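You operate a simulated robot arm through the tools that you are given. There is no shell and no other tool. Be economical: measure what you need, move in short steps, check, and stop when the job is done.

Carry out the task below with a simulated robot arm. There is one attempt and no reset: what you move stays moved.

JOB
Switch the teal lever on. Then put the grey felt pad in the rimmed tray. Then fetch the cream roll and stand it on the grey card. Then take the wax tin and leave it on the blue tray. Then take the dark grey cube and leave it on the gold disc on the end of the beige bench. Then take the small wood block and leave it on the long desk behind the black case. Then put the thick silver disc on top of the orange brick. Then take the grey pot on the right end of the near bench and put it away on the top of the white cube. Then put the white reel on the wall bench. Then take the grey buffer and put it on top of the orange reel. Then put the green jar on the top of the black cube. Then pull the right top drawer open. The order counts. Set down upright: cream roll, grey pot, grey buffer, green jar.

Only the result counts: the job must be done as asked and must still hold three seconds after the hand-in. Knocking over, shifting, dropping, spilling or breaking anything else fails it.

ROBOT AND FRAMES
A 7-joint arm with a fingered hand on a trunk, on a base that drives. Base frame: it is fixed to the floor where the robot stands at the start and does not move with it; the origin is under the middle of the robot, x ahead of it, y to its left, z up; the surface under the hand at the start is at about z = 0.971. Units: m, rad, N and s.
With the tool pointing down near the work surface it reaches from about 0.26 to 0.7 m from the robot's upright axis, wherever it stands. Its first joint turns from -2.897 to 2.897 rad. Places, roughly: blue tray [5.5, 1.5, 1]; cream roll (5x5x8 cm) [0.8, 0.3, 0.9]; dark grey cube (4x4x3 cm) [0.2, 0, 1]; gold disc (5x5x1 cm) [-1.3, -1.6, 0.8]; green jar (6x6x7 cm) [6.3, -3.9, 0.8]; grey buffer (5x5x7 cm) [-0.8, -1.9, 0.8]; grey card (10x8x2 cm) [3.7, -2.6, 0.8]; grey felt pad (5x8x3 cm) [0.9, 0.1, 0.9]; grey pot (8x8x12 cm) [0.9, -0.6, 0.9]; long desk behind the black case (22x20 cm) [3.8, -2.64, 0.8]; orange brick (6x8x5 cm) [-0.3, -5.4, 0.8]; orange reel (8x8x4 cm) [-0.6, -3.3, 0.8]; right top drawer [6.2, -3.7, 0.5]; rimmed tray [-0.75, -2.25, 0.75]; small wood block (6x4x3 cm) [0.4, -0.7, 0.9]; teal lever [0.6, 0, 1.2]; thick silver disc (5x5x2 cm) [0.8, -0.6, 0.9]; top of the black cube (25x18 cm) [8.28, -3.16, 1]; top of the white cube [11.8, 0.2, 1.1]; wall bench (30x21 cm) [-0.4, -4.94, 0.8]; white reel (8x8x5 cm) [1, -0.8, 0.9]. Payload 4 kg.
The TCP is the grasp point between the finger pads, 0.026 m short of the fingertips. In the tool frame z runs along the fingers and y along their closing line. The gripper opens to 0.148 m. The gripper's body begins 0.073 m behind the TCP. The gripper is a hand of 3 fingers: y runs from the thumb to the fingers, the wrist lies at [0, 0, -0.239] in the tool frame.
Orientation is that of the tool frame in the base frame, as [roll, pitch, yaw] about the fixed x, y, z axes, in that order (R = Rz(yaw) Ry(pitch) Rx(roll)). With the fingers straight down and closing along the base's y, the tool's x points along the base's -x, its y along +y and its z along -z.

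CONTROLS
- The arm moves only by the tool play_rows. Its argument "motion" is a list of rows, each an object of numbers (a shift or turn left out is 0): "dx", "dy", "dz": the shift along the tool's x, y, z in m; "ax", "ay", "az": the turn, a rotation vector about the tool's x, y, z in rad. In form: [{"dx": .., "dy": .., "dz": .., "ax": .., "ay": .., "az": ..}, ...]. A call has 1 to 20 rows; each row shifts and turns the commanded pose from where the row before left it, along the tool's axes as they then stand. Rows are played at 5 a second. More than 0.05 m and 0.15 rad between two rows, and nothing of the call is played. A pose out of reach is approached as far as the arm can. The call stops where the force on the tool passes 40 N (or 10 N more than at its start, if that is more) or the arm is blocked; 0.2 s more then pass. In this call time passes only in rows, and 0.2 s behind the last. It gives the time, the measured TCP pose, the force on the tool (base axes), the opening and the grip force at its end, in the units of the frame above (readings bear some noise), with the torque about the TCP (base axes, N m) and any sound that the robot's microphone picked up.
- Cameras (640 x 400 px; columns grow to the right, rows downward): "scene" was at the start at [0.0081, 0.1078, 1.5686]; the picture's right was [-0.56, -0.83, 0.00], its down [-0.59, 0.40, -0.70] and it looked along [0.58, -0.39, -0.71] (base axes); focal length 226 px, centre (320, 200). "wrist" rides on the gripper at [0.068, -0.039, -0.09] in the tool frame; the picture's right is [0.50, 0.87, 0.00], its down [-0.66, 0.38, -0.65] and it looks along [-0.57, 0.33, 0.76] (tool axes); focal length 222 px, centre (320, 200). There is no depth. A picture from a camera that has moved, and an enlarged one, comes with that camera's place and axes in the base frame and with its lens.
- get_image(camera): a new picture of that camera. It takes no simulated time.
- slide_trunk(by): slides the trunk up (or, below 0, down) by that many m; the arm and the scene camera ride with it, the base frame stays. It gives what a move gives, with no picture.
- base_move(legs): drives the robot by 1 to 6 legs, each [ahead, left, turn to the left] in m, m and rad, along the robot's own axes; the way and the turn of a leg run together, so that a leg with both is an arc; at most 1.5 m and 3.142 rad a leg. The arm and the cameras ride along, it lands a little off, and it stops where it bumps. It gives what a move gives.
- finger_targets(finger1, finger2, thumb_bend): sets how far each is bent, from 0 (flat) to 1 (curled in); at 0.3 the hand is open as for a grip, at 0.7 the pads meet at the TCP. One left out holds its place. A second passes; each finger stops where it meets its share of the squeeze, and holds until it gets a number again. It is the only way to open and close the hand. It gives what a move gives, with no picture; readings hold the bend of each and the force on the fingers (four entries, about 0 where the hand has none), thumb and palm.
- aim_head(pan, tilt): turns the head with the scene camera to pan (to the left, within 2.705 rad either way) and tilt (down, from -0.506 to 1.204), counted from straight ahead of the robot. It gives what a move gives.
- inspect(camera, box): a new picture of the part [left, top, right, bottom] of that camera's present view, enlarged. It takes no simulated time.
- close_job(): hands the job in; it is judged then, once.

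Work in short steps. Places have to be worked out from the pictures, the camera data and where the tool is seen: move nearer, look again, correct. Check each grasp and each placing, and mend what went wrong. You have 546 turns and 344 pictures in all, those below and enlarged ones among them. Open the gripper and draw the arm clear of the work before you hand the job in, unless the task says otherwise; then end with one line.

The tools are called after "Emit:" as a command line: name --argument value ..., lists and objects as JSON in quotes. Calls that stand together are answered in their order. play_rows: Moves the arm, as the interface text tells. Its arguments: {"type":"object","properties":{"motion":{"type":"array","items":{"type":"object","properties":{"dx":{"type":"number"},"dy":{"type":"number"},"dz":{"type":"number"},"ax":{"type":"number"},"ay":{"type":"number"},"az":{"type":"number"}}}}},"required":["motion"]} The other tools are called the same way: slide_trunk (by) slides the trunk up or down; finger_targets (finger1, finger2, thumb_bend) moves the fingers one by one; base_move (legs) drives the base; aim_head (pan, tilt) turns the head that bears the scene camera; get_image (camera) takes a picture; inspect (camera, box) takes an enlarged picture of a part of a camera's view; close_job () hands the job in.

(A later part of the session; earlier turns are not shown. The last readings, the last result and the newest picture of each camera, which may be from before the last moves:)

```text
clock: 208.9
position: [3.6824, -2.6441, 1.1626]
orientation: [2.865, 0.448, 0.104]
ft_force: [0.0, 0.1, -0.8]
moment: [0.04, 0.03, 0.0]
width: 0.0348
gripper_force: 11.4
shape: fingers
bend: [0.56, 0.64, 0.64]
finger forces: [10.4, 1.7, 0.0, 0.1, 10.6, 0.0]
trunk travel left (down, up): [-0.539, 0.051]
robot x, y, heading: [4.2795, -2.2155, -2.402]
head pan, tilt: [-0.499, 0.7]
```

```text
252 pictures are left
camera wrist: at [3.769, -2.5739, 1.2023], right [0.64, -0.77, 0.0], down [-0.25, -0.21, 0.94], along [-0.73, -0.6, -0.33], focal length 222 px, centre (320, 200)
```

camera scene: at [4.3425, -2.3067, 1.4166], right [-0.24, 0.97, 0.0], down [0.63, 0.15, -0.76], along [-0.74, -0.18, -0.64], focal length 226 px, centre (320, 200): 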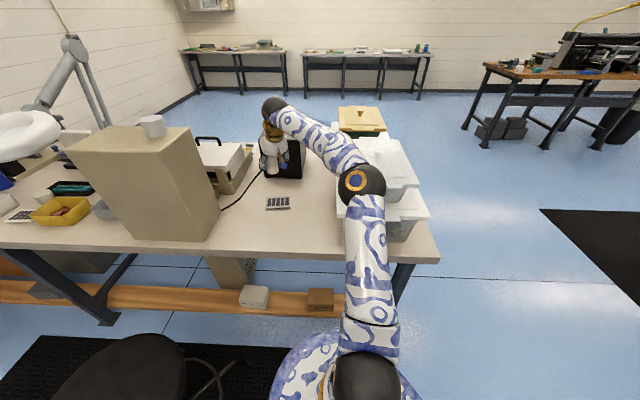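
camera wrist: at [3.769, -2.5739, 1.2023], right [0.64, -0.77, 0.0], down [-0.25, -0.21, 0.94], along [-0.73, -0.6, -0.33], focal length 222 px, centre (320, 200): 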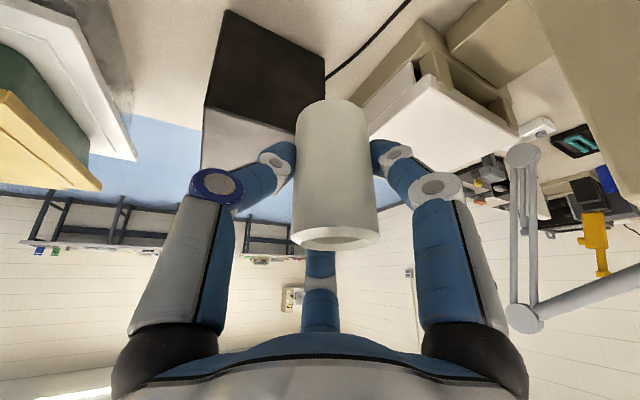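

Roll is upright now. Its base centre lies ~2 cm inward of the TCP; I nudge accordingly and descend 20 cm.

Emit:
play_rows --motion '[{"dx": 0.0062, "dy": -0.0101, "dz": -0.006}, {"dx": 0.0216, "dy": -0.0125, "dz": 0.0434}, {"dx": 0.0216, "dy": -0.0125, "dz": 0.0434}, {"dx": 0.0216, "dy": -0.0125, "dz": 0.0434}, {"dx": 0.0216, "dy": -0.0125, "dz": 0.0434}]'

Emit:
get_image --camera "wrist"

Emit:
get_image --camera "scene"

```text
clock: 210.1
position: [3.6874, -2.6325, 0.9626]
orientation: [2.864, 0.447, 0.102]
ft_force: [-0.2, 0.2, -0.6]
moment: [0.01, -0.01, 0.0]
width: 0.0346
gripper_force: 11.5
shape: fingers
bend: [0.56, 0.64, 0.64]
finger forces: [10.4, 1.7, 0.1, 0.0, 10.5, 0.0]
trunk travel left (down, up): [-0.539, 0.051]
robot x, y, heading: [4.2798, -2.2161, -2.402]
head pan, tilt: [-0.499, 0.7]
```

```text
251 pictures are left
camera wrist: at [3.7744, -2.5627, 1.0028], right [0.64, -0.77, 0.0], down [-0.25, -0.21, 0.94], along [-0.73, -0.6, -0.33], focal length 222 px, centre (320, 200)
```

wrist: 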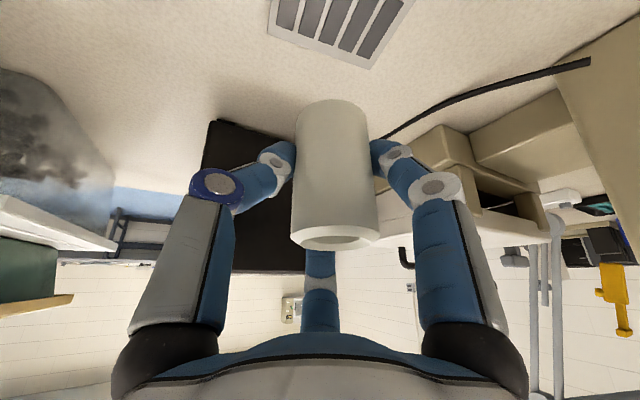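

```text
250 pictures are left
camera scene: at [4.3423, -2.3068, 1.5766], right [-0.24, 0.97, 0.0], down [0.63, 0.15, -0.76], along [-0.74, -0.18, -0.64], focal length 226 px, centre (320, 200)
```

scene: 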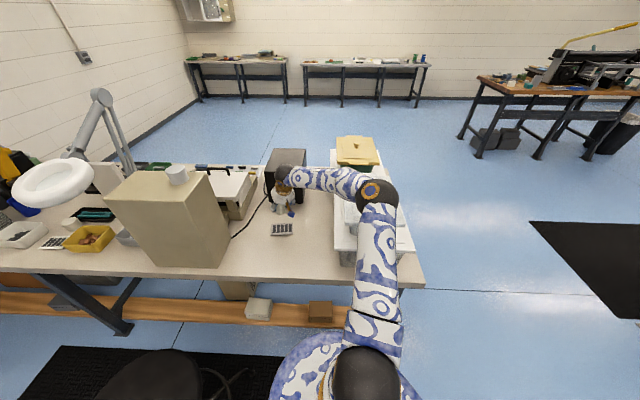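

Refined card centre ≈ (3.690, −2.647). I shift 1.4 cm outward and descend 8 cm.

Emit:
play_rows --motion '[{"dx": 0.0119, "dy": -0.0033, "dz": -0.007}, {"dx": 0.0173, "dy": -0.01, "dz": 0.0347}, {"dx": 0.0173, "dy": -0.01, "dz": 0.0347}]'

Emit:
get_image --camera "wrist"

Emit:
inspect --camera "scene" --box '[240, 160, 340, 260]'

```text
clock: 210.9
position: [3.7012, -2.6255, 0.8834]
orientation: [2.863, 0.446, 0.103]
ft_force: [0.4, 0.0, -0.6]
moment: [0.0, -0.02, 0.0]
width: 0.0347
gripper_force: 11.3
shape: fingers
bend: [0.56, 0.64, 0.64]
finger forces: [10.4, 1.8, 0.1, 0.0, 10.6, 0.0]
trunk travel left (down, up): [-0.539, 0.051]
robot x, y, heading: [4.2778, -2.2229, -2.409]
head pan, tilt: [-0.499, 0.7]
```

```text
249 pictures are left
camera wrist: at [3.7881, -2.5556, 0.923], right [0.64, -0.77, 0.0], down [-0.25, -0.21, 0.94], along [-0.73, -0.6, -0.33], focal length 222 px, centre (320, 200)
```

wrist: 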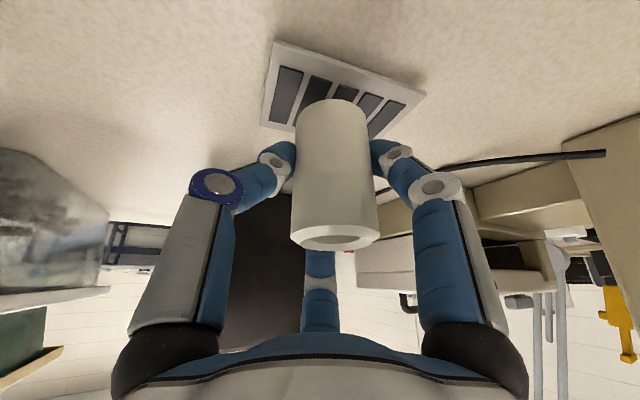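

```text
4.00 times, centred on (290, 210) of scene
camera zoom: at [4.3422, -2.3068, 1.5766], right [-0.24, 0.97, 0.0], down [0.63, 0.15, -0.76], along [-0.74, -0.18, -0.64], focal length 906 px, centre (440, 160)
```

zoom: 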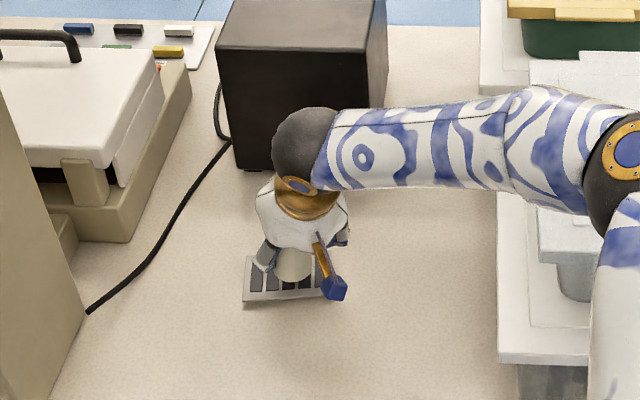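

Card is right beneath. I shift 8 mm inward and lower in small steps to contact.

Emit:
play_rows --motion '[{"dx": -0.006, "dy": 0.0035, "dz": 0.004}, {"dx": 0.0035, "dy": -0.002, "dz": 0.0069}, {"dx": 0.0022, "dy": -0.0012, "dz": 0.0043}]'

Emit:
play_rows --motion '[{"dx": 0.0017, "dy": -0.001, "dz": 0.0035}]'

Emit:
get_image --camera "wrist"

```text
clock: 211.7
position: [3.6951, -2.6299, 0.8688]
orientation: [2.864, 0.446, 0.104]
ft_force: [0.3, -0.6, -1.0]
moment: [0.0, 0.02, 0.02]
width: 0.0347
gripper_force: 11.5
shape: fingers
bend: [0.56, 0.64, 0.64]
finger forces: [10.4, 1.7, 0.0, 0.0, 10.5, 0.1]
trunk travel left (down, up): [-0.539, 0.051]
robot x, y, heading: [4.2775, -2.216, -2.402]
head pan, tilt: [-0.499, 0.7]
```

```text
clock: 212.1
position: [3.6951, -2.6298, 0.8663]
orientation: [2.864, 0.444, 0.104]
ft_force: [0.4, 0.4, -0.6]
moment: [-0.01, -0.01, 0.03]
width: 0.0346
gripper_force: 11.6
shape: fingers
bend: [0.56, 0.64, 0.64]
finger forces: [10.4, 1.8, 0.1, 0.1, 10.5, 0.1]
trunk travel left (down, up): [-0.539, 0.051]
robot x, y, heading: [4.2773, -2.219, -2.404]
head pan, tilt: [-0.499, 0.7]
```

```text
247 pictures are left
camera wrist: at [3.7819, -2.5601, 0.9048], right [0.64, -0.77, 0.0], down [-0.25, -0.21, 0.94], along [-0.73, -0.6, -0.33], focal length 222 px, centre (320, 200)
```

wrist: 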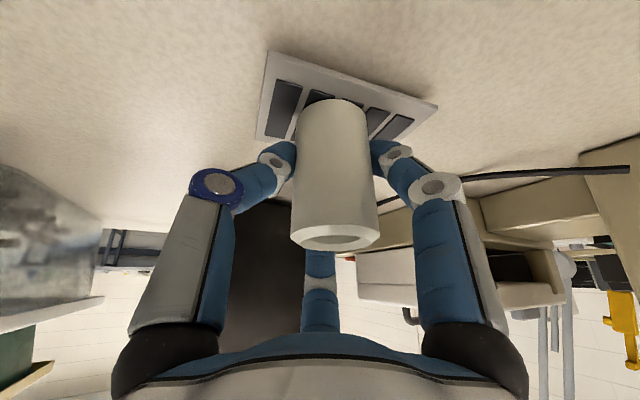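

Still free; step down 4 mm at a time.

Emit:
play_rows --motion '[{"dx": 0.0017, "dy": -0.001, "dz": 0.0035}]'

Emit:
play_rows --motion '[{"dx": 0.0017, "dy": -0.001, "dz": 0.0035}]'

Emit:
play_rows --motion '[{"dx": 0.0017, "dy": -0.001, "dz": 0.0035}]'

Emit:
get_image --camera "wrist"

```text
clock: 212.5
position: [3.6949, -2.6311, 0.8615]
orientation: [2.863, 0.446, 0.103]
ft_force: [-0.4, -1.0, -0.2]
moment: [-0.02, -0.03, 0.0]
width: 0.0346
gripper_force: 11.5
shape: fingers
bend: [0.56, 0.64, 0.64]
finger forces: [10.5, 2.3, 0.0, 0.0, 10.5, 0.0]
trunk travel left (down, up): [-0.539, 0.051]
robot x, y, heading: [4.2764, -2.2179, -2.409]
head pan, tilt: [-0.499, 0.7]
```

```text
clock: 212.9
position: [3.6953, -2.6299, 0.8588]
orientation: [2.863, 0.449, 0.102]
ft_force: [-2.1, 1.0, 9.2]
moment: [0.04, -0.07, 0.02]
width: 0.0344
gripper_force: 13.9
shape: fingers
bend: [0.57, 0.63, 0.65]
finger forces: [11.2, 4.0, 0.0, 0.1, 12.5, 0.0]
trunk travel left (down, up): [-0.539, 0.051]
robot x, y, heading: [4.2786, -2.2172, -2.402]
head pan, tilt: [-0.499, 0.7]
```

```text
clock: 213.3
position: [3.6942, -2.6282, 0.8567]
orientation: [2.861, 0.451, 0.103]
ft_force: [-2.2, 1.7, 24.5]
moment: [0.05, 0.0, 0.08]
width: 0.0343
gripper_force: 17.2
shape: fingers
bend: [0.57, 0.62, 0.67]
finger forces: [12.7, 5.6, 0.0, 0.1, 17.0, 0.0]
trunk travel left (down, up): [-0.539, 0.051]
robot x, y, heading: [4.2823, -2.2166, -2.403]
head pan, tilt: [-0.499, 0.7]
```

```text
246 pictures are left
camera wrist: at [3.7816, -2.5586, 0.8956], right [0.64, -0.77, 0.0], down [-0.25, -0.21, 0.95], along [-0.73, -0.6, -0.33], focal length 222 px, centre (320, 200)
```

wrist: 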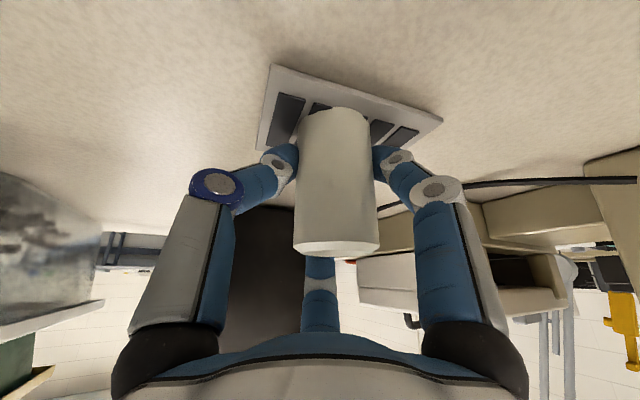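

Contact. I ease up 4 mm, then open all fingers a little at once.

Emit:
play_rows --motion '[{"dx": -0.0017, "dy": 0.001, "dz": -0.0035}]'

Emit:
finger_targets --finger1 0.53 --finger2 0.5 --thumb_bend 0.6

Emit:
get_image --camera "wrist"

```text
clock: 213.7
position: [3.694, -2.6293, 0.8574]
orientation: [2.864, 0.447, 0.104]
ft_force: [-4.1, 1.8, 12.4]
moment: [0.08, 0.05, 0.01]
width: 0.0342
gripper_force: 15.6
shape: fingers
bend: [0.57, 0.63, 0.66]
finger forces: [11.5, 4.4, 0.0, 0.0, 15.2, 0.0]
trunk travel left (down, up): [-0.539, 0.051]
robot x, y, heading: [4.2761, -2.2207, -2.402]
head pan, tilt: [-0.499, 0.7]
```

```text
clock: 214.7
position: [3.6948, -2.6309, 0.8578]
orientation: [2.865, 0.448, 0.102]
ft_force: [0.1, -0.2, 0.4]
moment: [0.02, 0.0, 0.01]
width: 0.0416
gripper_force: 0.1
shape: fingers
bend: [0.53, 0.5, 0.6]
finger forces: [0.2, 0.1, 0.0, 0.0, 0.1, 0.1]
trunk travel left (down, up): [-0.539, 0.051]
robot x, y, heading: [4.275, -2.2132, -2.406]
head pan, tilt: [-0.499, 0.7]
```

```text
245 pictures are left
camera wrist: at [3.7819, -2.5602, 0.8969], right [0.64, -0.77, 0.0], down [-0.25, -0.21, 0.94], along [-0.73, -0.6, -0.33], focal length 222 px, centre (320, 200)
```

wrist: 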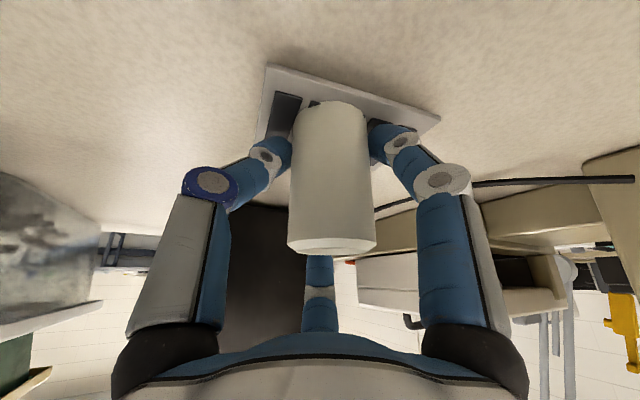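

The roll stands on the card. I open wider and rise straight up.

Emit:
finger_targets --finger1 0.44 --finger2 0.36 --thumb_bend 0.47

Emit:
play_rows --motion '[{"dx": -0.0086, "dy": 0.005, "dz": -0.0173}, {"dx": -0.013, "dy": 0.0075, "dz": -0.026}, {"dx": -0.0216, "dy": 0.0125, "dz": -0.0434}, {"dx": -0.0216, "dy": 0.0125, "dz": -0.0434}, {"dx": -0.0216, "dy": 0.0125, "dz": -0.0434}]'

Emit:
get_image --camera "wrist"

Emit:
inspect --camera "scene" --box '[240, 160, 340, 260]'

```text
clock: 215.7
position: [3.695, -2.63, 0.8575]
orientation: [2.865, 0.447, 0.103]
ft_force: [-0.4, -0.3, -0.4]
moment: [-0.02, 0.0, 0.01]
width: 0.0765
gripper_force: 0.1
shape: fingers
bend: [0.44, 0.36, 0.47]
finger forces: [0.0, 0.0, 0.0, 0.0, 0.1, 0.1]
trunk travel left (down, up): [-0.539, 0.051]
robot x, y, heading: [4.2745, -2.2187, -2.405]
head pan, tilt: [-0.499, 0.7]
```

```text
clock: 216.9
position: [3.6925, -2.6303, 1.0602]
orientation: [2.864, 0.445, 0.105]
ft_force: [-0.6, 0.1, -0.4]
moment: [0.03, -0.03, -0.01]
width: 0.0766
gripper_force: 0.1
shape: fingers
bend: [0.44, 0.36, 0.47]
finger forces: [0.1, 0.1, 0.1, 0.1, 0.0, 0.0]
trunk travel left (down, up): [-0.539, 0.051]
robot x, y, heading: [4.2807, -2.2157, -2.404]
head pan, tilt: [-0.499, 0.7]
```

```text
244 pictures are left
camera wrist: at [3.7795, -2.5604, 1.0979], right [0.64, -0.77, 0.0], down [-0.26, -0.21, 0.94], along [-0.73, -0.6, -0.33], focal length 222 px, centre (320, 200)
```

wrist: 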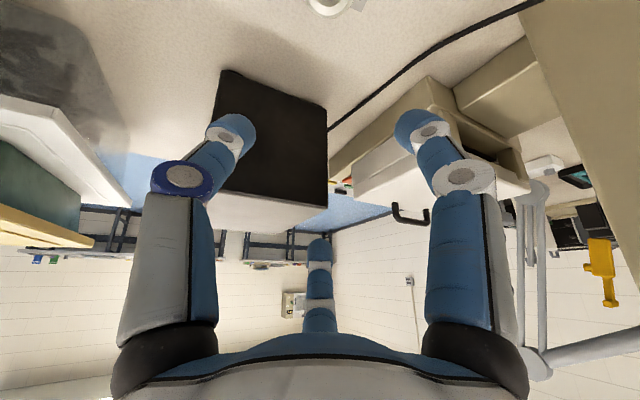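

```text
4.00 times, centred on (290, 210) of scene
camera zoom: at [4.3427, -2.3066, 1.5765], right [-0.24, 0.97, 0.0], down [0.63, 0.15, -0.77], along [-0.74, -0.18, -0.64], focal length 906 px, centre (440, 160)
```

zoom: 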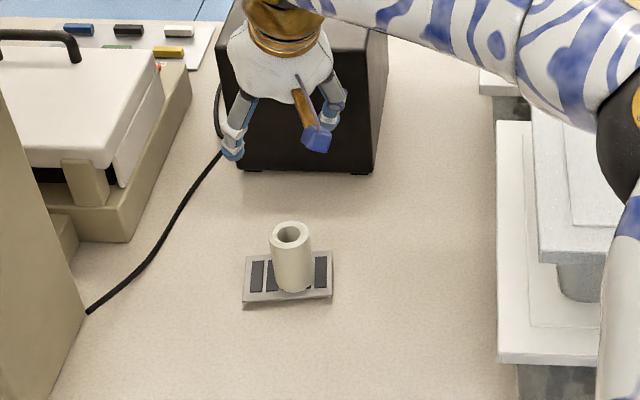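

Roll stands on the card. Next the wax tin: retract, then drive back the same way to behind the near bench (keeping clear of the machine's long yellow handle).

Emit:
play_rows --motion '[{"dx": 0.0375, "dy": -0.0217, "dz": -0.0249}, {"dx": 0.0375, "dy": -0.0217, "dz": -0.0249}, {"dx": 0.0375, "dy": -0.0217, "dz": -0.0249}, {"dx": 0.0375, "dy": -0.0217, "dz": -0.0249}]'

Emit:
base_move --legs '[[-0.32, 0, 0], [0, -0.2, 0], [0, 0, 0.834], [-0.45, 0, 0], [0, -1.4, 0], [0, -1.15, 0]]'

```text
clock: 217.9
position: [3.8509, -2.5003, 1.0584]
orientation: [2.864, 0.445, 0.101]
ft_force: [0.5, 0.1, 0.2]
moment: [0.0, 0.0, -0.01]
width: 0.0767
gripper_force: 0.0
shape: fingers
bend: [0.44, 0.36, 0.47]
finger forces: [0.0, 0.1, 0.1, 0.1, 0.1, 0.0]
trunk travel left (down, up): [-0.539, 0.051]
robot x, y, heading: [4.2792, -2.2165, -2.406]
head pan, tilt: [-0.499, 0.7]
```

```text
clock: 237.7
position: [1.7555, -1.915, 1.0579]
orientation: [2.864, 0.446, 0.925]
ft_force: [-0.1, -0.2, -1.4]
moment: [-0.01, 0.0, -0.01]
width: 0.0766
gripper_force: 0.0
shape: fingers
bend: [0.44, 0.36, 0.47]
finger forces: [0.0, 0.1, 0.0, 0.0, 0.0, 0.0]
trunk travel left (down, up): [-0.539, 0.051]
robot x, y, heading: [1.8351, -1.4064, -1.576]
head pan, tilt: [-0.499, 0.7]
```

Continue: back to y≈0.35, turn to face the bench, and view the tin's surroundings.

Emit:
base_move --legs '[[-1.4, 0, 0], [-0.35, 0, 0], [0, 0, -1.56], [0.2, 0, 0]]'

Emit:
aim_head --pan 0.1 --tilt 0.8

Emit:
inspect --camera "scene" --box '[260, 120, 440, 240]'

Emit:
get_image --camera "wrist"

```text
clock: 251.7
position: [1.1022, 0.4252, 1.0583]
orientation: [2.864, 0.444, -0.596]
ft_force: [-0.3, 0.7, 0.4]
moment: [-0.04, -0.02, -0.04]
width: 0.0767
gripper_force: 0.1
shape: fingers
bend: [0.44, 0.36, 0.47]
finger forces: [0.0, 0.0, 0.1, 0.1, 0.0, 0.0]
trunk travel left (down, up): [-0.539, 0.051]
robot x, y, heading: [1.6125, 0.3646, -3.106]
head pan, tilt: [-0.499, 0.7]
```

```text
clock: 252.7
position: [1.1018, 0.425, 1.0584]
orientation: [2.865, 0.448, -0.596]
ft_force: [0.2, -1.3, -0.3]
moment: [-0.01, 0.02, 0.0]
width: 0.0765
gripper_force: 0.1
shape: fingers
bend: [0.44, 0.36, 0.47]
finger forces: [0.0, 0.1, 0.0, 0.0, 0.0, 0.1]
trunk travel left (down, up): [-0.539, 0.051]
robot x, y, heading: [1.6162, 0.3667, -3.099]
head pan, tilt: [0.099, 0.799]
```

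```text
3.33 times, centred on (350, 180) of scene
camera zoom: at [1.6003, 0.2093, 1.5683], right [-0.14, 0.99, 0.0], down [0.71, 0.1, -0.7], along [-0.69, -0.1, -0.72], focal length 755 px, centre (220, 267)
```

zoom: 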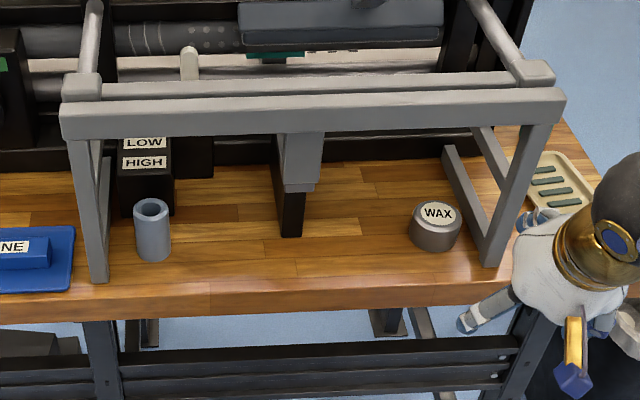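

```text
241 pictures are left
camera wrist: at [1.2145, 0.4222, 1.0981], right [-0.01, -1.0, 0.0], down [-0.33, 0.0, 0.94], along [-0.94, 0.01, -0.33], focal length 222 px, centre (320, 200)
```

wrist: 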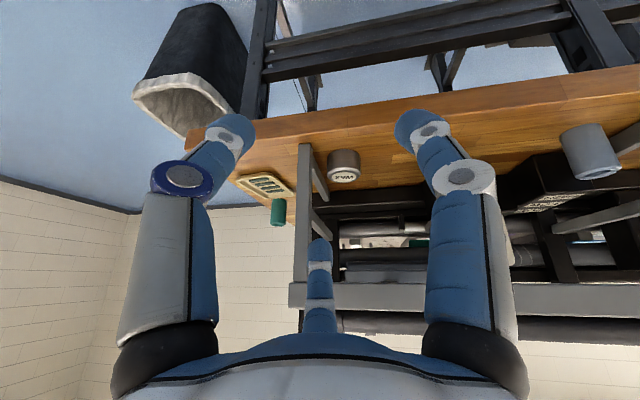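

Tin ≈ (0.852, 0.383) with only ~1 cm to the frame's foot bar. I'll first press a closed fist on its lid and drag it out and left to get finger room.

Emit:
finger_targets --finger1 0.7 --finger2 0.7 --thumb_bend 0.7

Emit:
play_rows --motion '[{"dx": 0.021, "dy": 0.0364}, {"ax": -0.0445, "ay": -0.077}, {"ax": -0.0445, "ay": -0.077}, {"dx": 0.0251, "dy": -0.0145, "dz": 0.0344}, {"dx": 0.0184, "dy": -0.0106, "dz": 0.0252}, {"dx": -0.0265, "dy": 0.0153, "dz": 0.0258}, {"dx": -0.0265, "dy": 0.0153, "dz": 0.0258}, {"dx": -0.0265, "dy": 0.0153, "dz": 0.0258}]'

Emit:
get_image --camera "wrist"

```text
clock: 253.7
position: [1.1023, 0.4238, 1.0593]
orientation: [2.864, 0.446, -0.594]
ft_force: [-0.2, -0.9, 0.1]
moment: [0.0, 0.01, 0.06]
width: 0.0
gripper_force: 0.0
shape: fingers
bend: [0.69, 0.69, 0.7]
finger forces: [0.0, 0.0, 0.0, 0.1, 0.1, 0.0]
trunk travel left (down, up): [-0.539, 0.051]
robot x, y, heading: [1.6133, 0.3646, -3.101]
head pan, tilt: [0.099, 0.799]
```

```text
clock: 255.5
position: [0.9823, 0.3842, 0.9911]
orientation: [2.746, 0.591, -0.651]
ft_force: [-0.6, 0.5, -0.3]
moment: [0.0, -0.01, 0.0]
width: 0.0
gripper_force: 0.1
shape: fingers
bend: [0.69, 0.69, 0.7]
finger forces: [0.0, 0.0, 0.1, 0.0, 0.0, 0.1]
out of reach, approached as far as the arm can: row 4
trunk travel left (down, up): [-0.539, 0.051]
robot x, y, heading: [1.6132, 0.3666, -3.098]
head pan, tilt: [0.099, 0.799]
```

```text
240 pictures are left
camera wrist: at [1.1003, 0.382, 1.0087], right [-0.01, -1.0, 0.0], down [-0.16, 0.0, 0.99], along [-0.99, 0.01, -0.16], focal length 222 px, centre (320, 200)
```

wrist: 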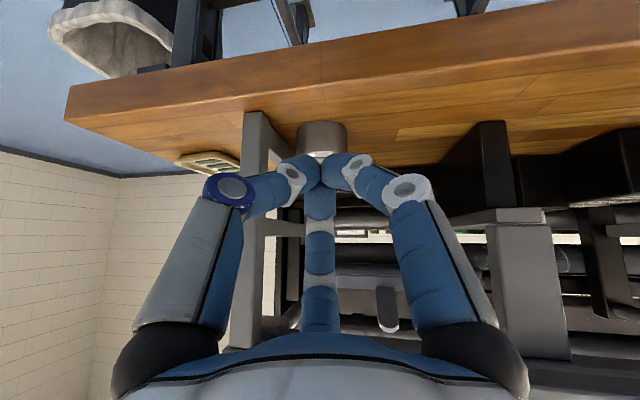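

Aligned with the tin. I go in 11 cm above the lid, then lower gently.

Emit:
play_rows --motion '[{"dx": -0.0265, "dy": 0.0153, "dz": 0.0258}, {"dx": -0.0265, "dy": 0.0153, "dz": 0.0258}, {"dx": -0.0199, "dy": 0.0115, "dz": 0.0193}]'

Emit:
play_rows --motion '[{"dx": 0.0067, "dy": -0.0039, "dz": 0.0092}, {"dx": 0.0067, "dy": -0.0039, "dz": 0.0092}, {"dx": 0.0028, "dy": -0.0016, "dz": 0.0038}]'

Emit:
get_image --camera "wrist"

```text
clock: 256.3
position: [0.8724, 0.3854, 0.9905]
orientation: [2.744, 0.592, -0.653]
ft_force: [-0.3, -0.9, -0.6]
moment: [-0.02, 0.01, 0.0]
width: 0.0
gripper_force: 0.0
shape: fingers
bend: [0.69, 0.69, 0.7]
finger forces: [0.0, 0.0, 0.1, 0.1, 0.0, 0.1]
trunk travel left (down, up): [-0.539, 0.051]
robot x, y, heading: [1.6171, 0.3676, -3.099]
head pan, tilt: [0.099, 0.799]
```

```text
clock: 257.1
position: [0.8719, 0.3854, 0.9608]
orientation: [2.746, 0.591, -0.652]
ft_force: [0.0, -0.1, -0.1]
moment: [0.05, -0.03, 0.0]
width: 0.0
gripper_force: 0.0
shape: fingers
bend: [0.69, 0.69, 0.7]
finger forces: [0.1, 0.0, 0.0, 0.1, 0.1, 0.0]
trunk travel left (down, up): [-0.539, 0.051]
robot x, y, heading: [1.6143, 0.3671, -3.098]
head pan, tilt: [0.099, 0.799]
```

```text
239 pictures are left
camera wrist: at [0.99, 0.3833, 0.9791], right [-0.01, -1.0, 0.0], down [-0.16, 0.0, 0.99], along [-0.99, 0.01, -0.16], focal length 222 px, centre (320, 200)
```

wrist: 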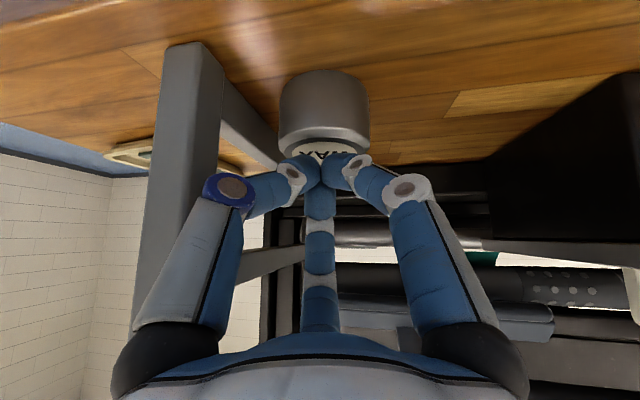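

Lid top at ≈0.934. I move 1 cm further in and press down in 4 mm steps.

Emit:
play_rows --motion '[{"dx": -0.0066, "dy": 0.0038, "dz": 0.0064}, {"dx": 0.0028, "dy": -0.0016, "dz": 0.0038}, {"dx": 0.0022, "dy": -0.0013, "dz": 0.0031}]'

Emit:
play_rows --motion '[{"dx": 0.0022, "dy": -0.0013, "dz": 0.0031}]'

```text
clock: 257.9
position: [0.8625, 0.3844, 0.9519]
orientation: [2.746, 0.59, -0.652]
ft_force: [0.1, 0.6, 0.5]
moment: [-0.01, 0.02, 0.02]
width: 0.0
gripper_force: 1.3
shape: fingers
bend: [0.69, 0.69, 0.7]
finger forces: [0.0, 0.0, 0.0, 0.1, 1.3, 0.0]
trunk travel left (down, up): [-0.539, 0.051]
robot x, y, heading: [1.6116, 0.3646, -3.103]
head pan, tilt: [0.099, 0.799]
```

```text
clock: 258.3
position: [0.8619, 0.3864, 0.9499]
orientation: [2.744, 0.594, -0.655]
ft_force: [-0.7, 1.8, 12.2]
moment: [0.07, 0.18, -0.01]
width: 0.0
gripper_force: 8.0
shape: fingers
bend: [0.7, 0.69, 0.71]
finger forces: [3.7, 0.0, 0.1, 0.1, 11.7, 0.0]
trunk travel left (down, up): [-0.539, 0.051]
robot x, y, heading: [1.6141, 0.3648, -3.102]
head pan, tilt: [0.099, 0.799]
```

12 N on the lid. I drag 5 cm outward and 3 cm to the left.

Emit:
play_rows --motion '[{"dx": 0.0096, "dy": 0.0014, "dz": -0.0064}, {"dx": 0.0096, "dy": 0.0014, "dz": -0.0064}, {"dx": 0.0096, "dy": 0.0014, "dz": -0.0064}, {"dx": 0.0096, "dy": 0.0014, "dz": -0.0064}, {"dx": 0.0096, "dy": 0.0014, "dz": -0.0064}]'

Emit:
get_image --camera "wrist"

```text
clock: 259.5
position: [0.9116, 0.3547, 0.9461]
orientation: [2.745, 0.59, -0.653]
ft_force: [0.0, 0.6, -0.7]
moment: [0.01, 0.01, 0.0]
width: 0.0
gripper_force: 0.1
shape: fingers
bend: [0.69, 0.69, 0.7]
finger forces: [0.0, 0.0, 0.0, 0.0, 0.1, 0.0]
trunk travel left (down, up): [-0.539, 0.051]
robot x, y, heading: [1.6128, 0.3626, -3.099]
head pan, tilt: [0.099, 0.799]
```

```text
238 pictures are left
camera wrist: at [1.0294, 0.352, 0.9652], right [-0.01, -1.0, 0.0], down [-0.16, 0.0, 0.99], along [-0.99, 0.01, -0.16], focal length 222 px, centre (320, 200)
```

wrist: 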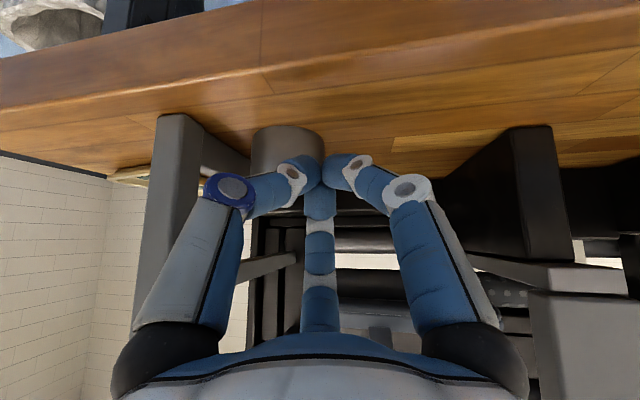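

The fist slipped; the tin only moved ~7 mm. I try once more with a firmer press, dragging purely left.

Emit:
play_rows --motion '[{"dx": -0.0112, "dy": 0.0064, "dz": -0.0153}, {"dx": -0.0318, "dy": 0.0184, "dz": 0.0309}, {"dx": -0.0125, "dy": -0.0216}, {"dx": 0.0056, "dy": -0.0032, "dz": 0.0077}]'

Emit:
play_rows --motion '[{"dx": 0.0034, "dy": -0.0019, "dz": 0.0046}, {"dx": 0.0034, "dy": -0.0019, "dz": 0.0046}]'

Emit:
get_image --camera "wrist"

```text
clock: 260.5
position: [0.8615, 0.3825, 0.9571]
orientation: [2.746, 0.591, -0.654]
ft_force: [0.2, 0.0, -0.4]
moment: [-0.01, -0.01, 0.0]
width: 0.0
gripper_force: 0.1
shape: fingers
bend: [0.69, 0.69, 0.7]
finger forces: [0.0, 0.0, 0.0, 0.1, 0.0, 0.1]
trunk travel left (down, up): [-0.539, 0.051]
robot x, y, heading: [1.611, 0.3712, -3.105]
head pan, tilt: [0.099, 0.799]
```

```text
clock: 261.1
position: [0.8629, 0.3807, 0.9486]
orientation: [2.742, 0.597, -0.656]
ft_force: [-1.3, 4.1, 16.0]
moment: [0.11, 0.2, -0.03]
width: 0.0
gripper_force: 10.1
shape: fingers
bend: [0.7, 0.69, 0.71]
finger forces: [5.6, 0.1, 0.1, 0.0, 15.3, 0.0]
trunk travel left (down, up): [-0.539, 0.051]
robot x, y, heading: [1.6121, 0.3664, -3.098]
head pan, tilt: [0.099, 0.799]
```

```text
237 pictures are left
camera wrist: at [0.9814, 0.3789, 0.9671], right [-0.01, -1.0, 0.0], down [-0.15, 0.0, 0.99], along [-0.99, 0.01, -0.15], focal length 222 px, centre (320, 200)
```

wrist: 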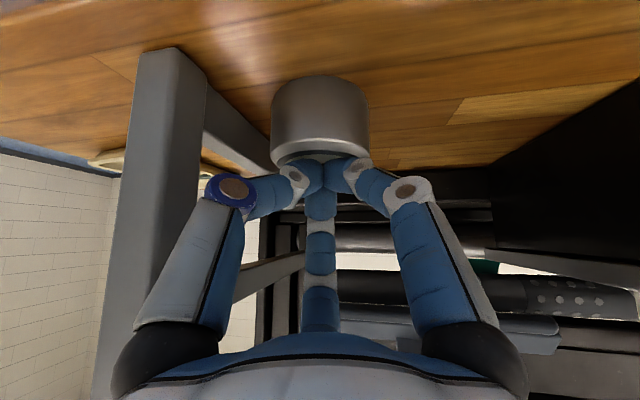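

16 N. I press a bit more while dragging left 3 cm with slight outward pull.

Emit:
play_rows --motion '[{"dx": 0.0028, "dy": -0.0016, "dz": 0.0038}, {"dx": 0.005, "dy": 0.0087}, {"dx": 0.006, "dy": 0.0081, "dz": 0.0006}, {"dx": 0.006, "dy": 0.0081, "dz": 0.0006}]'

Emit:
get_image --camera "wrist"

```text
clock: 261.8
position: [0.8639, 0.3642, 0.9461]
orientation: [2.737, 0.601, -0.66]
ft_force: [0.8, 0.0, 20.4]
moment: [-0.06, 0.27, 0.0]
width: 0.0
gripper_force: 15.3
shape: fingers
bend: [0.71, 0.68, 0.73]
finger forces: [11.8, 0.0, 0.0, 0.0, 18.6, 0.0]
trunk travel left (down, up): [-0.539, 0.051]
robot x, y, heading: [1.6157, 0.3686, -3.101]
head pan, tilt: [0.099, 0.799]
stopped in row 3: the force on the tool passed its limit at 42 N (the readings are from after the stop); the commanded pose is now the measured one
```

```text
236 pictures are left
camera wrist: at [0.9816, 0.3627, 0.9632], right [-0.01, -1.0, 0.0], down [-0.15, 0.0, 0.99], along [-0.99, 0.01, -0.15], focal length 222 px, centre (320, 200)
```

wrist: 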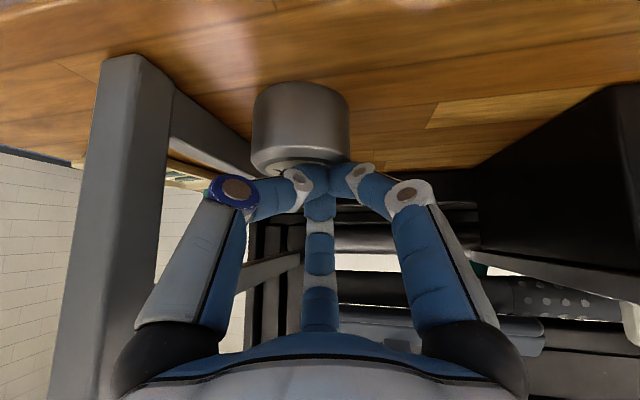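

Sliding is poor, but the gap to the bar is now ~2.2 cm, enough for the thumb if I approach from −25°. I back out, rotate yaw, and set finger openings.

Emit:
play_rows --motion '[{"dx": -0.0112, "dy": 0.0064, "dz": -0.0153}, {"dx": 0.0265, "dy": -0.0153, "dz": -0.0258}, {"dx": 0.0265, "dy": -0.0153, "dz": -0.0258}, {"dx": 0.0265, "dy": -0.0153, "dz": -0.0258}, {"dx": 0.0132, "dy": 0.0229}, {"dx": 0.0132, "dy": 0.0229}, {"ax": 0.081, "ay": -0.0468, "az": 0.111}, {"ax": 0.081, "ay": -0.0468, "az": 0.111}, {"ax": 0.081, "ay": -0.0468, "az": 0.111}]'

Emit:
finger_targets --finger1 0.46 --finger2 0.36 --thumb_bend 0.46

Emit:
get_image --camera "wrist"

```text
clock: 263.8
position: [0.9827, 0.3105, 0.9632]
orientation: [2.742, 0.596, -1.095]
ft_force: [-0.1, 0.6, -1.0]
moment: [0.01, -0.03, 0.02]
width: 0.0002
gripper_force: 0.1
shape: fingers
bend: [0.69, 0.69, 0.7]
finger forces: [0.1, 0.0, 0.1, 0.0, 0.0, 0.0]
trunk travel left (down, up): [-0.539, 0.051]
robot x, y, heading: [1.6112, 0.3647, -3.099]
head pan, tilt: [0.099, 0.799]
```

```text
clock: 264.8
position: [0.9834, 0.3118, 0.963]
orientation: [2.742, 0.595, -1.093]
ft_force: [0.3, -0.4, 0.2]
moment: [0.0, 0.02, 0.01]
width: 0.0749
gripper_force: 0.1
shape: fingers
bend: [0.46, 0.36, 0.46]
finger forces: [0.0, 0.0, 0.1, 0.0, 0.0, 0.0]
trunk travel left (down, up): [-0.539, 0.051]
robot x, y, heading: [1.6111, 0.3653, -3.099]
head pan, tilt: [0.099, 0.799]
```

```text
235 pictures are left
camera wrist: at [1.0892, 0.2595, 0.9801], right [-0.43, -0.9, 0.0], down [-0.14, 0.07, 0.99], along [-0.89, 0.43, -0.15], focal length 222 px, centre (320, 200)
```

wrist: 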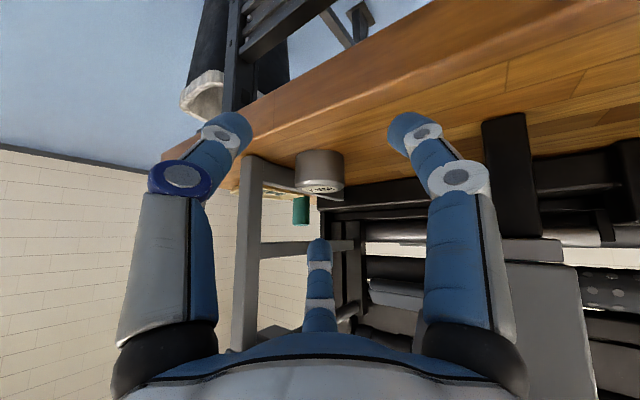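

Tin is centred. I lower 2 cm, slide in 10 cm, and check.

Emit:
play_rows --motion '[{"dx": 0.0101, "dy": -0.0058, "dz": 0.0138}, {"dx": -0.0221, "dy": 0.0128, "dz": 0.0215}, {"dx": -0.0221, "dy": 0.0128, "dz": 0.0215}, {"dx": -0.0221, "dy": 0.0128, "dz": 0.0215}]'

Emit:
get_image --camera "wrist"

```text
clock: 265.8
position: [0.8921, 0.3549, 0.9428]
orientation: [2.741, 0.594, -1.095]
ft_force: [0.5, 0.1, 1.1]
moment: [0.02, 0.0, 0.04]
width: 0.075
gripper_force: 0.1
shape: fingers
bend: [0.46, 0.36, 0.46]
finger forces: [0.1, 0.0, 0.0, 0.0, 0.0, 0.0]
trunk travel left (down, up): [-0.539, 0.051]
robot x, y, heading: [1.6135, 0.3678, -3.096]
head pan, tilt: [0.099, 0.799]
```

```text
234 pictures are left
camera wrist: at [0.9989, 0.303, 0.9613], right [-0.43, -0.9, 0.0], down [-0.14, 0.07, 0.99], along [-0.89, 0.43, -0.15], focal length 222 px, centre (320, 200)
```

wrist: 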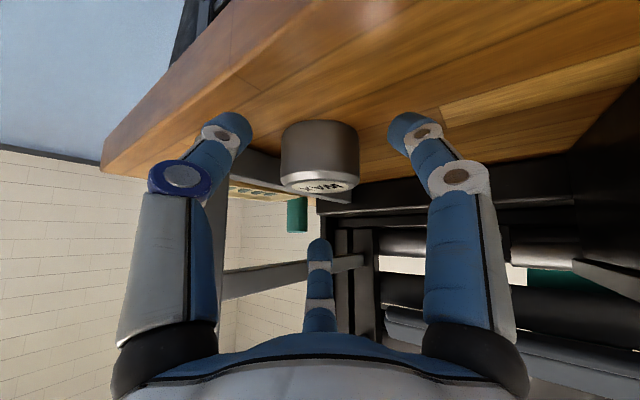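

Tin bracketed. Advance 5.5 cm in two steps.

Emit:
play_rows --motion '[{"dx": -0.0199, "dy": 0.0115, "dz": 0.0193}, {"dx": -0.0099, "dy": 0.0057, "dz": 0.0097}, {"dx": -0.0066, "dy": 0.0038, "dz": 0.0064}]'

Emit:
get_image --camera "wrist"

Emit:
inspect --camera "scene" --box '[260, 120, 440, 240]'

```text
clock: 266.6
position: [0.8474, 0.3748, 0.9419]
orientation: [2.743, 0.595, -1.087]
ft_force: [0.7, 1.2, -0.3]
moment: [0.0, -0.04, 0.0]
width: 0.0747
gripper_force: 0.1
shape: fingers
bend: [0.46, 0.36, 0.46]
finger forces: [0.1, 0.0, 0.0, 0.0, 0.1, 0.1]
trunk travel left (down, up): [-0.539, 0.051]
robot x, y, heading: [1.6191, 0.3677, -3.1]
head pan, tilt: [0.099, 0.799]
```

```text
233 pictures are left
camera wrist: at [0.9532, 0.3233, 0.9601], right [-0.43, -0.9, 0.0], down [-0.14, 0.06, 0.99], along [-0.89, 0.42, -0.16], focal length 222 px, centre (320, 200)
```

wrist: 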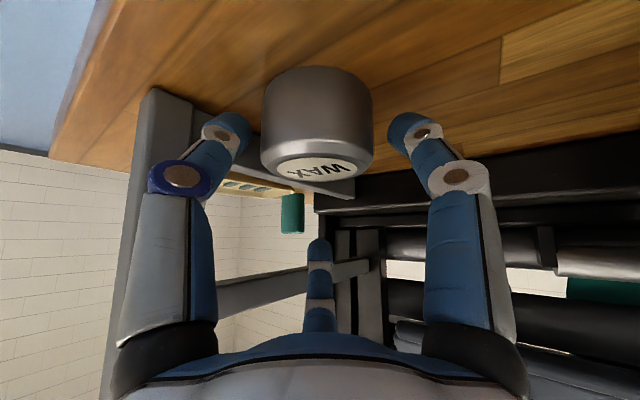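

```text
3.33 times, centred on (350, 180) of scene
camera zoom: at [1.605, 0.2083, 1.5679], right [-0.14, 0.99, 0.0], down [0.71, 0.1, -0.7], along [-0.69, -0.1, -0.72], focal length 755 px, centre (220, 267)
```

zoom: 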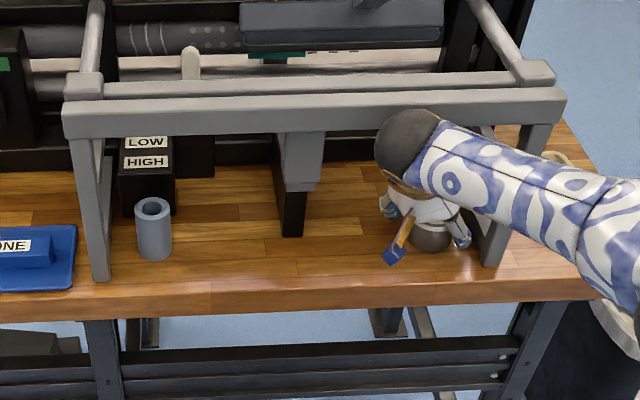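

Advance another 1.5 cm and lower 5 mm, then close thumb and finger 1.

Emit:
play_rows --motion '[{"dx": -0.0099, "dy": 0.0057, "dz": 0.0097}, {"dx": 0.0028, "dy": -0.0016, "dz": 0.0038}]'

Emit:
finger_targets --finger1 0.7 --thumb_bend 0.7

Emit:
get_image --camera "wrist"

```text
clock: 267.2
position: [0.845, 0.372, 0.9412]
orientation: [2.741, 0.599, -1.074]
ft_force: [-0.2, -0.6, 0.2]
moment: [0.03, -0.01, -0.01]
width: 0.075
gripper_force: 0.1
shape: fingers
bend: [0.46, 0.36, 0.46]
finger forces: [0.1, 0.0, 0.0, 0.0, 0.1, 0.0]
trunk travel left (down, up): [-0.539, 0.051]
robot x, y, heading: [1.6149, 0.3668, -3.106]
head pan, tilt: [0.099, 0.799]
```

```text
clock: 268.2
position: [0.845, 0.3728, 0.9414]
orientation: [2.741, 0.598, -1.075]
ft_force: [0.0, 0.9, -1.3]
moment: [0.04, -0.03, -0.01]
width: 0.0555
gripper_force: 14.6
shape: fingers
bend: [0.48, 0.36, 0.62]
finger forces: [15.1, 0.1, 0.0, 0.1, 15.0, 0.1]
trunk travel left (down, up): [-0.539, 0.051]
robot x, y, heading: [1.6119, 0.3664, -3.102]
head pan, tilt: [0.099, 0.799]
```

```text
231 pictures are left
camera wrist: at [0.9524, 0.3229, 0.9595], right [-0.41, -0.91, 0.0], down [-0.14, 0.06, 0.99], along [-0.9, 0.41, -0.15], focal length 222 px, centre (320, 200)
```

wrist: 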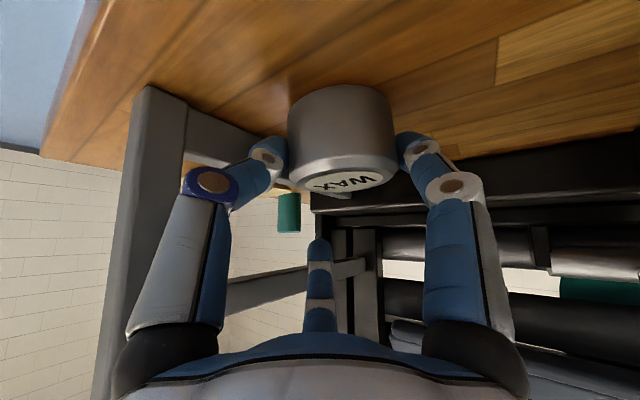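

The arm is at its reach limit so contacts are on the near half of the tin. I reopen, drive the base 4 cm closer, and regrasp deeper.

Emit:
finger_targets --finger1 0.44 --thumb_bend 0.48

Emit:
base_move --legs '[[0.04, 0, 0]]'

Emit:
get_image --camera "wrist"

```text
clock: 269.2
position: [0.8436, 0.3749, 0.9418]
orientation: [2.743, 0.597, -1.074]
ft_force: [0.1, -0.2, 0.5]
moment: [-0.02, 0.02, -0.01]
width: 0.075
gripper_force: 0.0
shape: fingers
bend: [0.44, 0.36, 0.48]
finger forces: [0.1, 0.1, 0.0, 0.0, 0.0, 0.0]
trunk travel left (down, up): [-0.539, 0.051]
robot x, y, heading: [1.6136, 0.3676, -3.101]
head pan, tilt: [0.099, 0.799]
```

```text
clock: 270.2
position: [0.8161, 0.4097, 0.8988]
orientation: [2.71, 0.502, -1.081]
ft_force: [-0.9, -2.7, 108.1]
moment: [-1.85, 1.55, 0.38]
width: 0.0337
gripper_force: 55.7
shape: fingers
bend: [0.8, 0.36, 0.93]
finger forces: [60.5, 0.0, 0.0, 0.1, 51.2, 0.1]
trunk travel left (down, up): [-0.539, 0.051]
robot x, y, heading: [1.5979, 0.37, -3.116]
head pan, tilt: [0.099, 0.799]
stopped in leg 1: the robot was blocked; the commanded pose is now the measured one
```

```text
230 pictures are left
camera wrist: at [0.9231, 0.3624, 0.9235], right [-0.4, -0.91, 0.08], down [-0.16, 0.15, 0.97], along [-0.9, 0.38, -0.21], focal length 222 px, centre (320, 200)
```

wrist: 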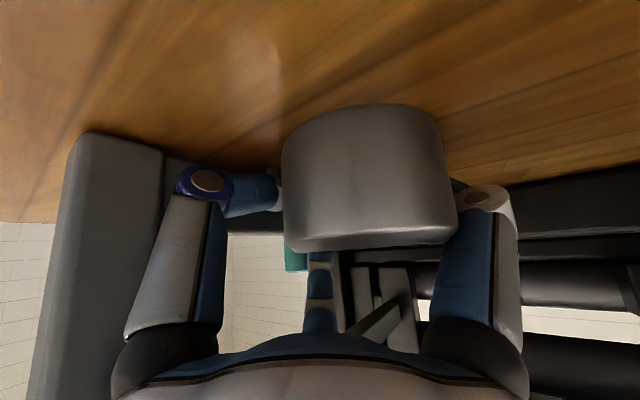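

The arm got forced down onto the table (108 N). I relieve it by raising slowly and look again.

Emit:
play_rows --motion '[{"dx": -0.0052, "dy": 0.003, "dz": -0.008}, {"dx": -0.0052, "dy": 0.003, "dz": -0.008}]'

Emit:
get_image --camera "wrist"

Emit:
inspect --camera "scene" --box '[260, 120, 440, 240]'

```text
clock: 270.6
position: [0.8091, 0.3973, 0.8976]
orientation: [2.673, 0.461, -1.042]
ft_force: [-10.4, -6.6, 34.5]
moment: [-0.58, -1.98, -0.28]
width: 0.0295
gripper_force: 6.8
shape: fingers
bend: [0.82, 0.36, 0.86]
finger forces: [7.4, 0.0, 0.1, 0.1, 6.2, 0.1]
trunk travel left (down, up): [-0.539, 0.051]
robot x, y, heading: [1.6148, 0.3701, -3.114]
head pan, tilt: [0.099, 0.799]
stopped in row 1: the arm was blocked; the commanded pose is now the measured one
```

```text
229 pictures are left
camera wrist: at [0.9183, 0.3582, 0.9231], right [-0.35, -0.93, 0.13], down [-0.16, 0.2, 0.97], along [-0.92, 0.32, -0.22], focal length 222 px, centre (320, 200)
```

wrist: 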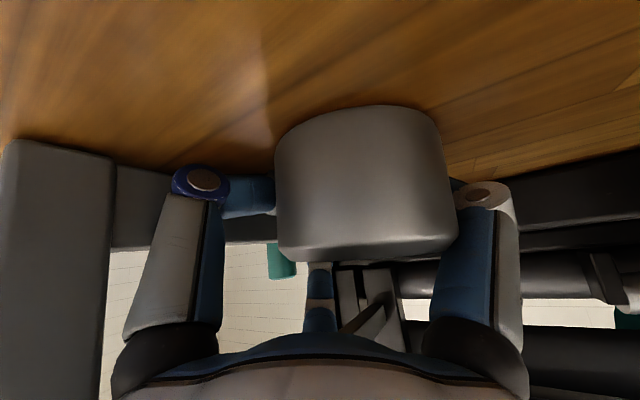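

```text
3.33 times, centred on (350, 180) of scene
camera zoom: at [1.649, 0.1319, 1.5561], right [-0.13, 0.99, 0.06], down [0.69, 0.13, -0.71], along [-0.71, -0.05, -0.7], focal length 755 px, centre (220, 267)
```

zoom: 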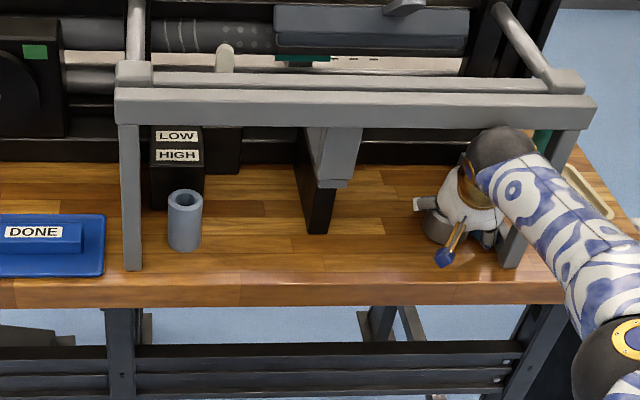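

The base seems to have been levered; the arm is wedged. I try easing outward horizontally in small steps.

Emit:
play_rows --motion '[{"dx": 0.0069, "dy": -0.004, "dz": -0.0061}]'

Emit:
aim_head --pan -0.05 --tilt 0.8

Emit:
get_image --camera "scene"

```text
clock: 270.9
position: [0.8125, 0.3809, 0.9071]
orientation: [2.605, 0.371, -0.984]
ft_force: [-4.7, -2.1, 30.8]
moment: [0.26, -0.21, -0.29]
width: 0.025
gripper_force: 13.2
shape: fingers
bend: [0.48, 0.36, 0.84]
finger forces: [6.3, 0.0, 0.1, 0.1, 20.6, 0.1]
trunk travel left (down, up): [-0.539, 0.051]
robot x, y, heading: [1.6307, 0.3824, 3.133]
head pan, tilt: [0.099, 0.799]
stopped in row 1: the force on the tool passed its limit at 90 N (the readings are from after the stop); the commanded pose is now the measured one
```

```text
clock: 271.6
position: [0.8138, 0.4038, 0.919]
orientation: [2.591, 0.364, -1.028]
ft_force: [-10.0, -237.3, -4.1]
moment: [11.06, 0.73, -16.05]
width: 0.051
gripper_force: 133.0
shape: fingers
bend: [0.44, 0.36, 0.6]
finger forces: [0.0, 0.0, 0.0, 0.0, 179.5, 87.1]
trunk travel left (down, up): [-0.539, 0.051]
robot x, y, heading: [1.6273, 0.3805, -3.137]
head pan, tilt: [-0.051, 0.799]
```

```text
227 pictures are left
camera scene: at [1.6568, 0.1788, 1.565], right [0.05, 1.0, 0.03], down [0.69, -0.01, -0.72], along [-0.72, 0.06, -0.69], focal length 226 px, centre (320, 200)
```

scene: 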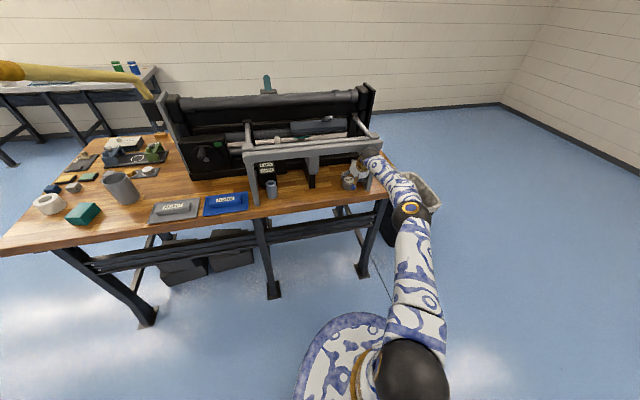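

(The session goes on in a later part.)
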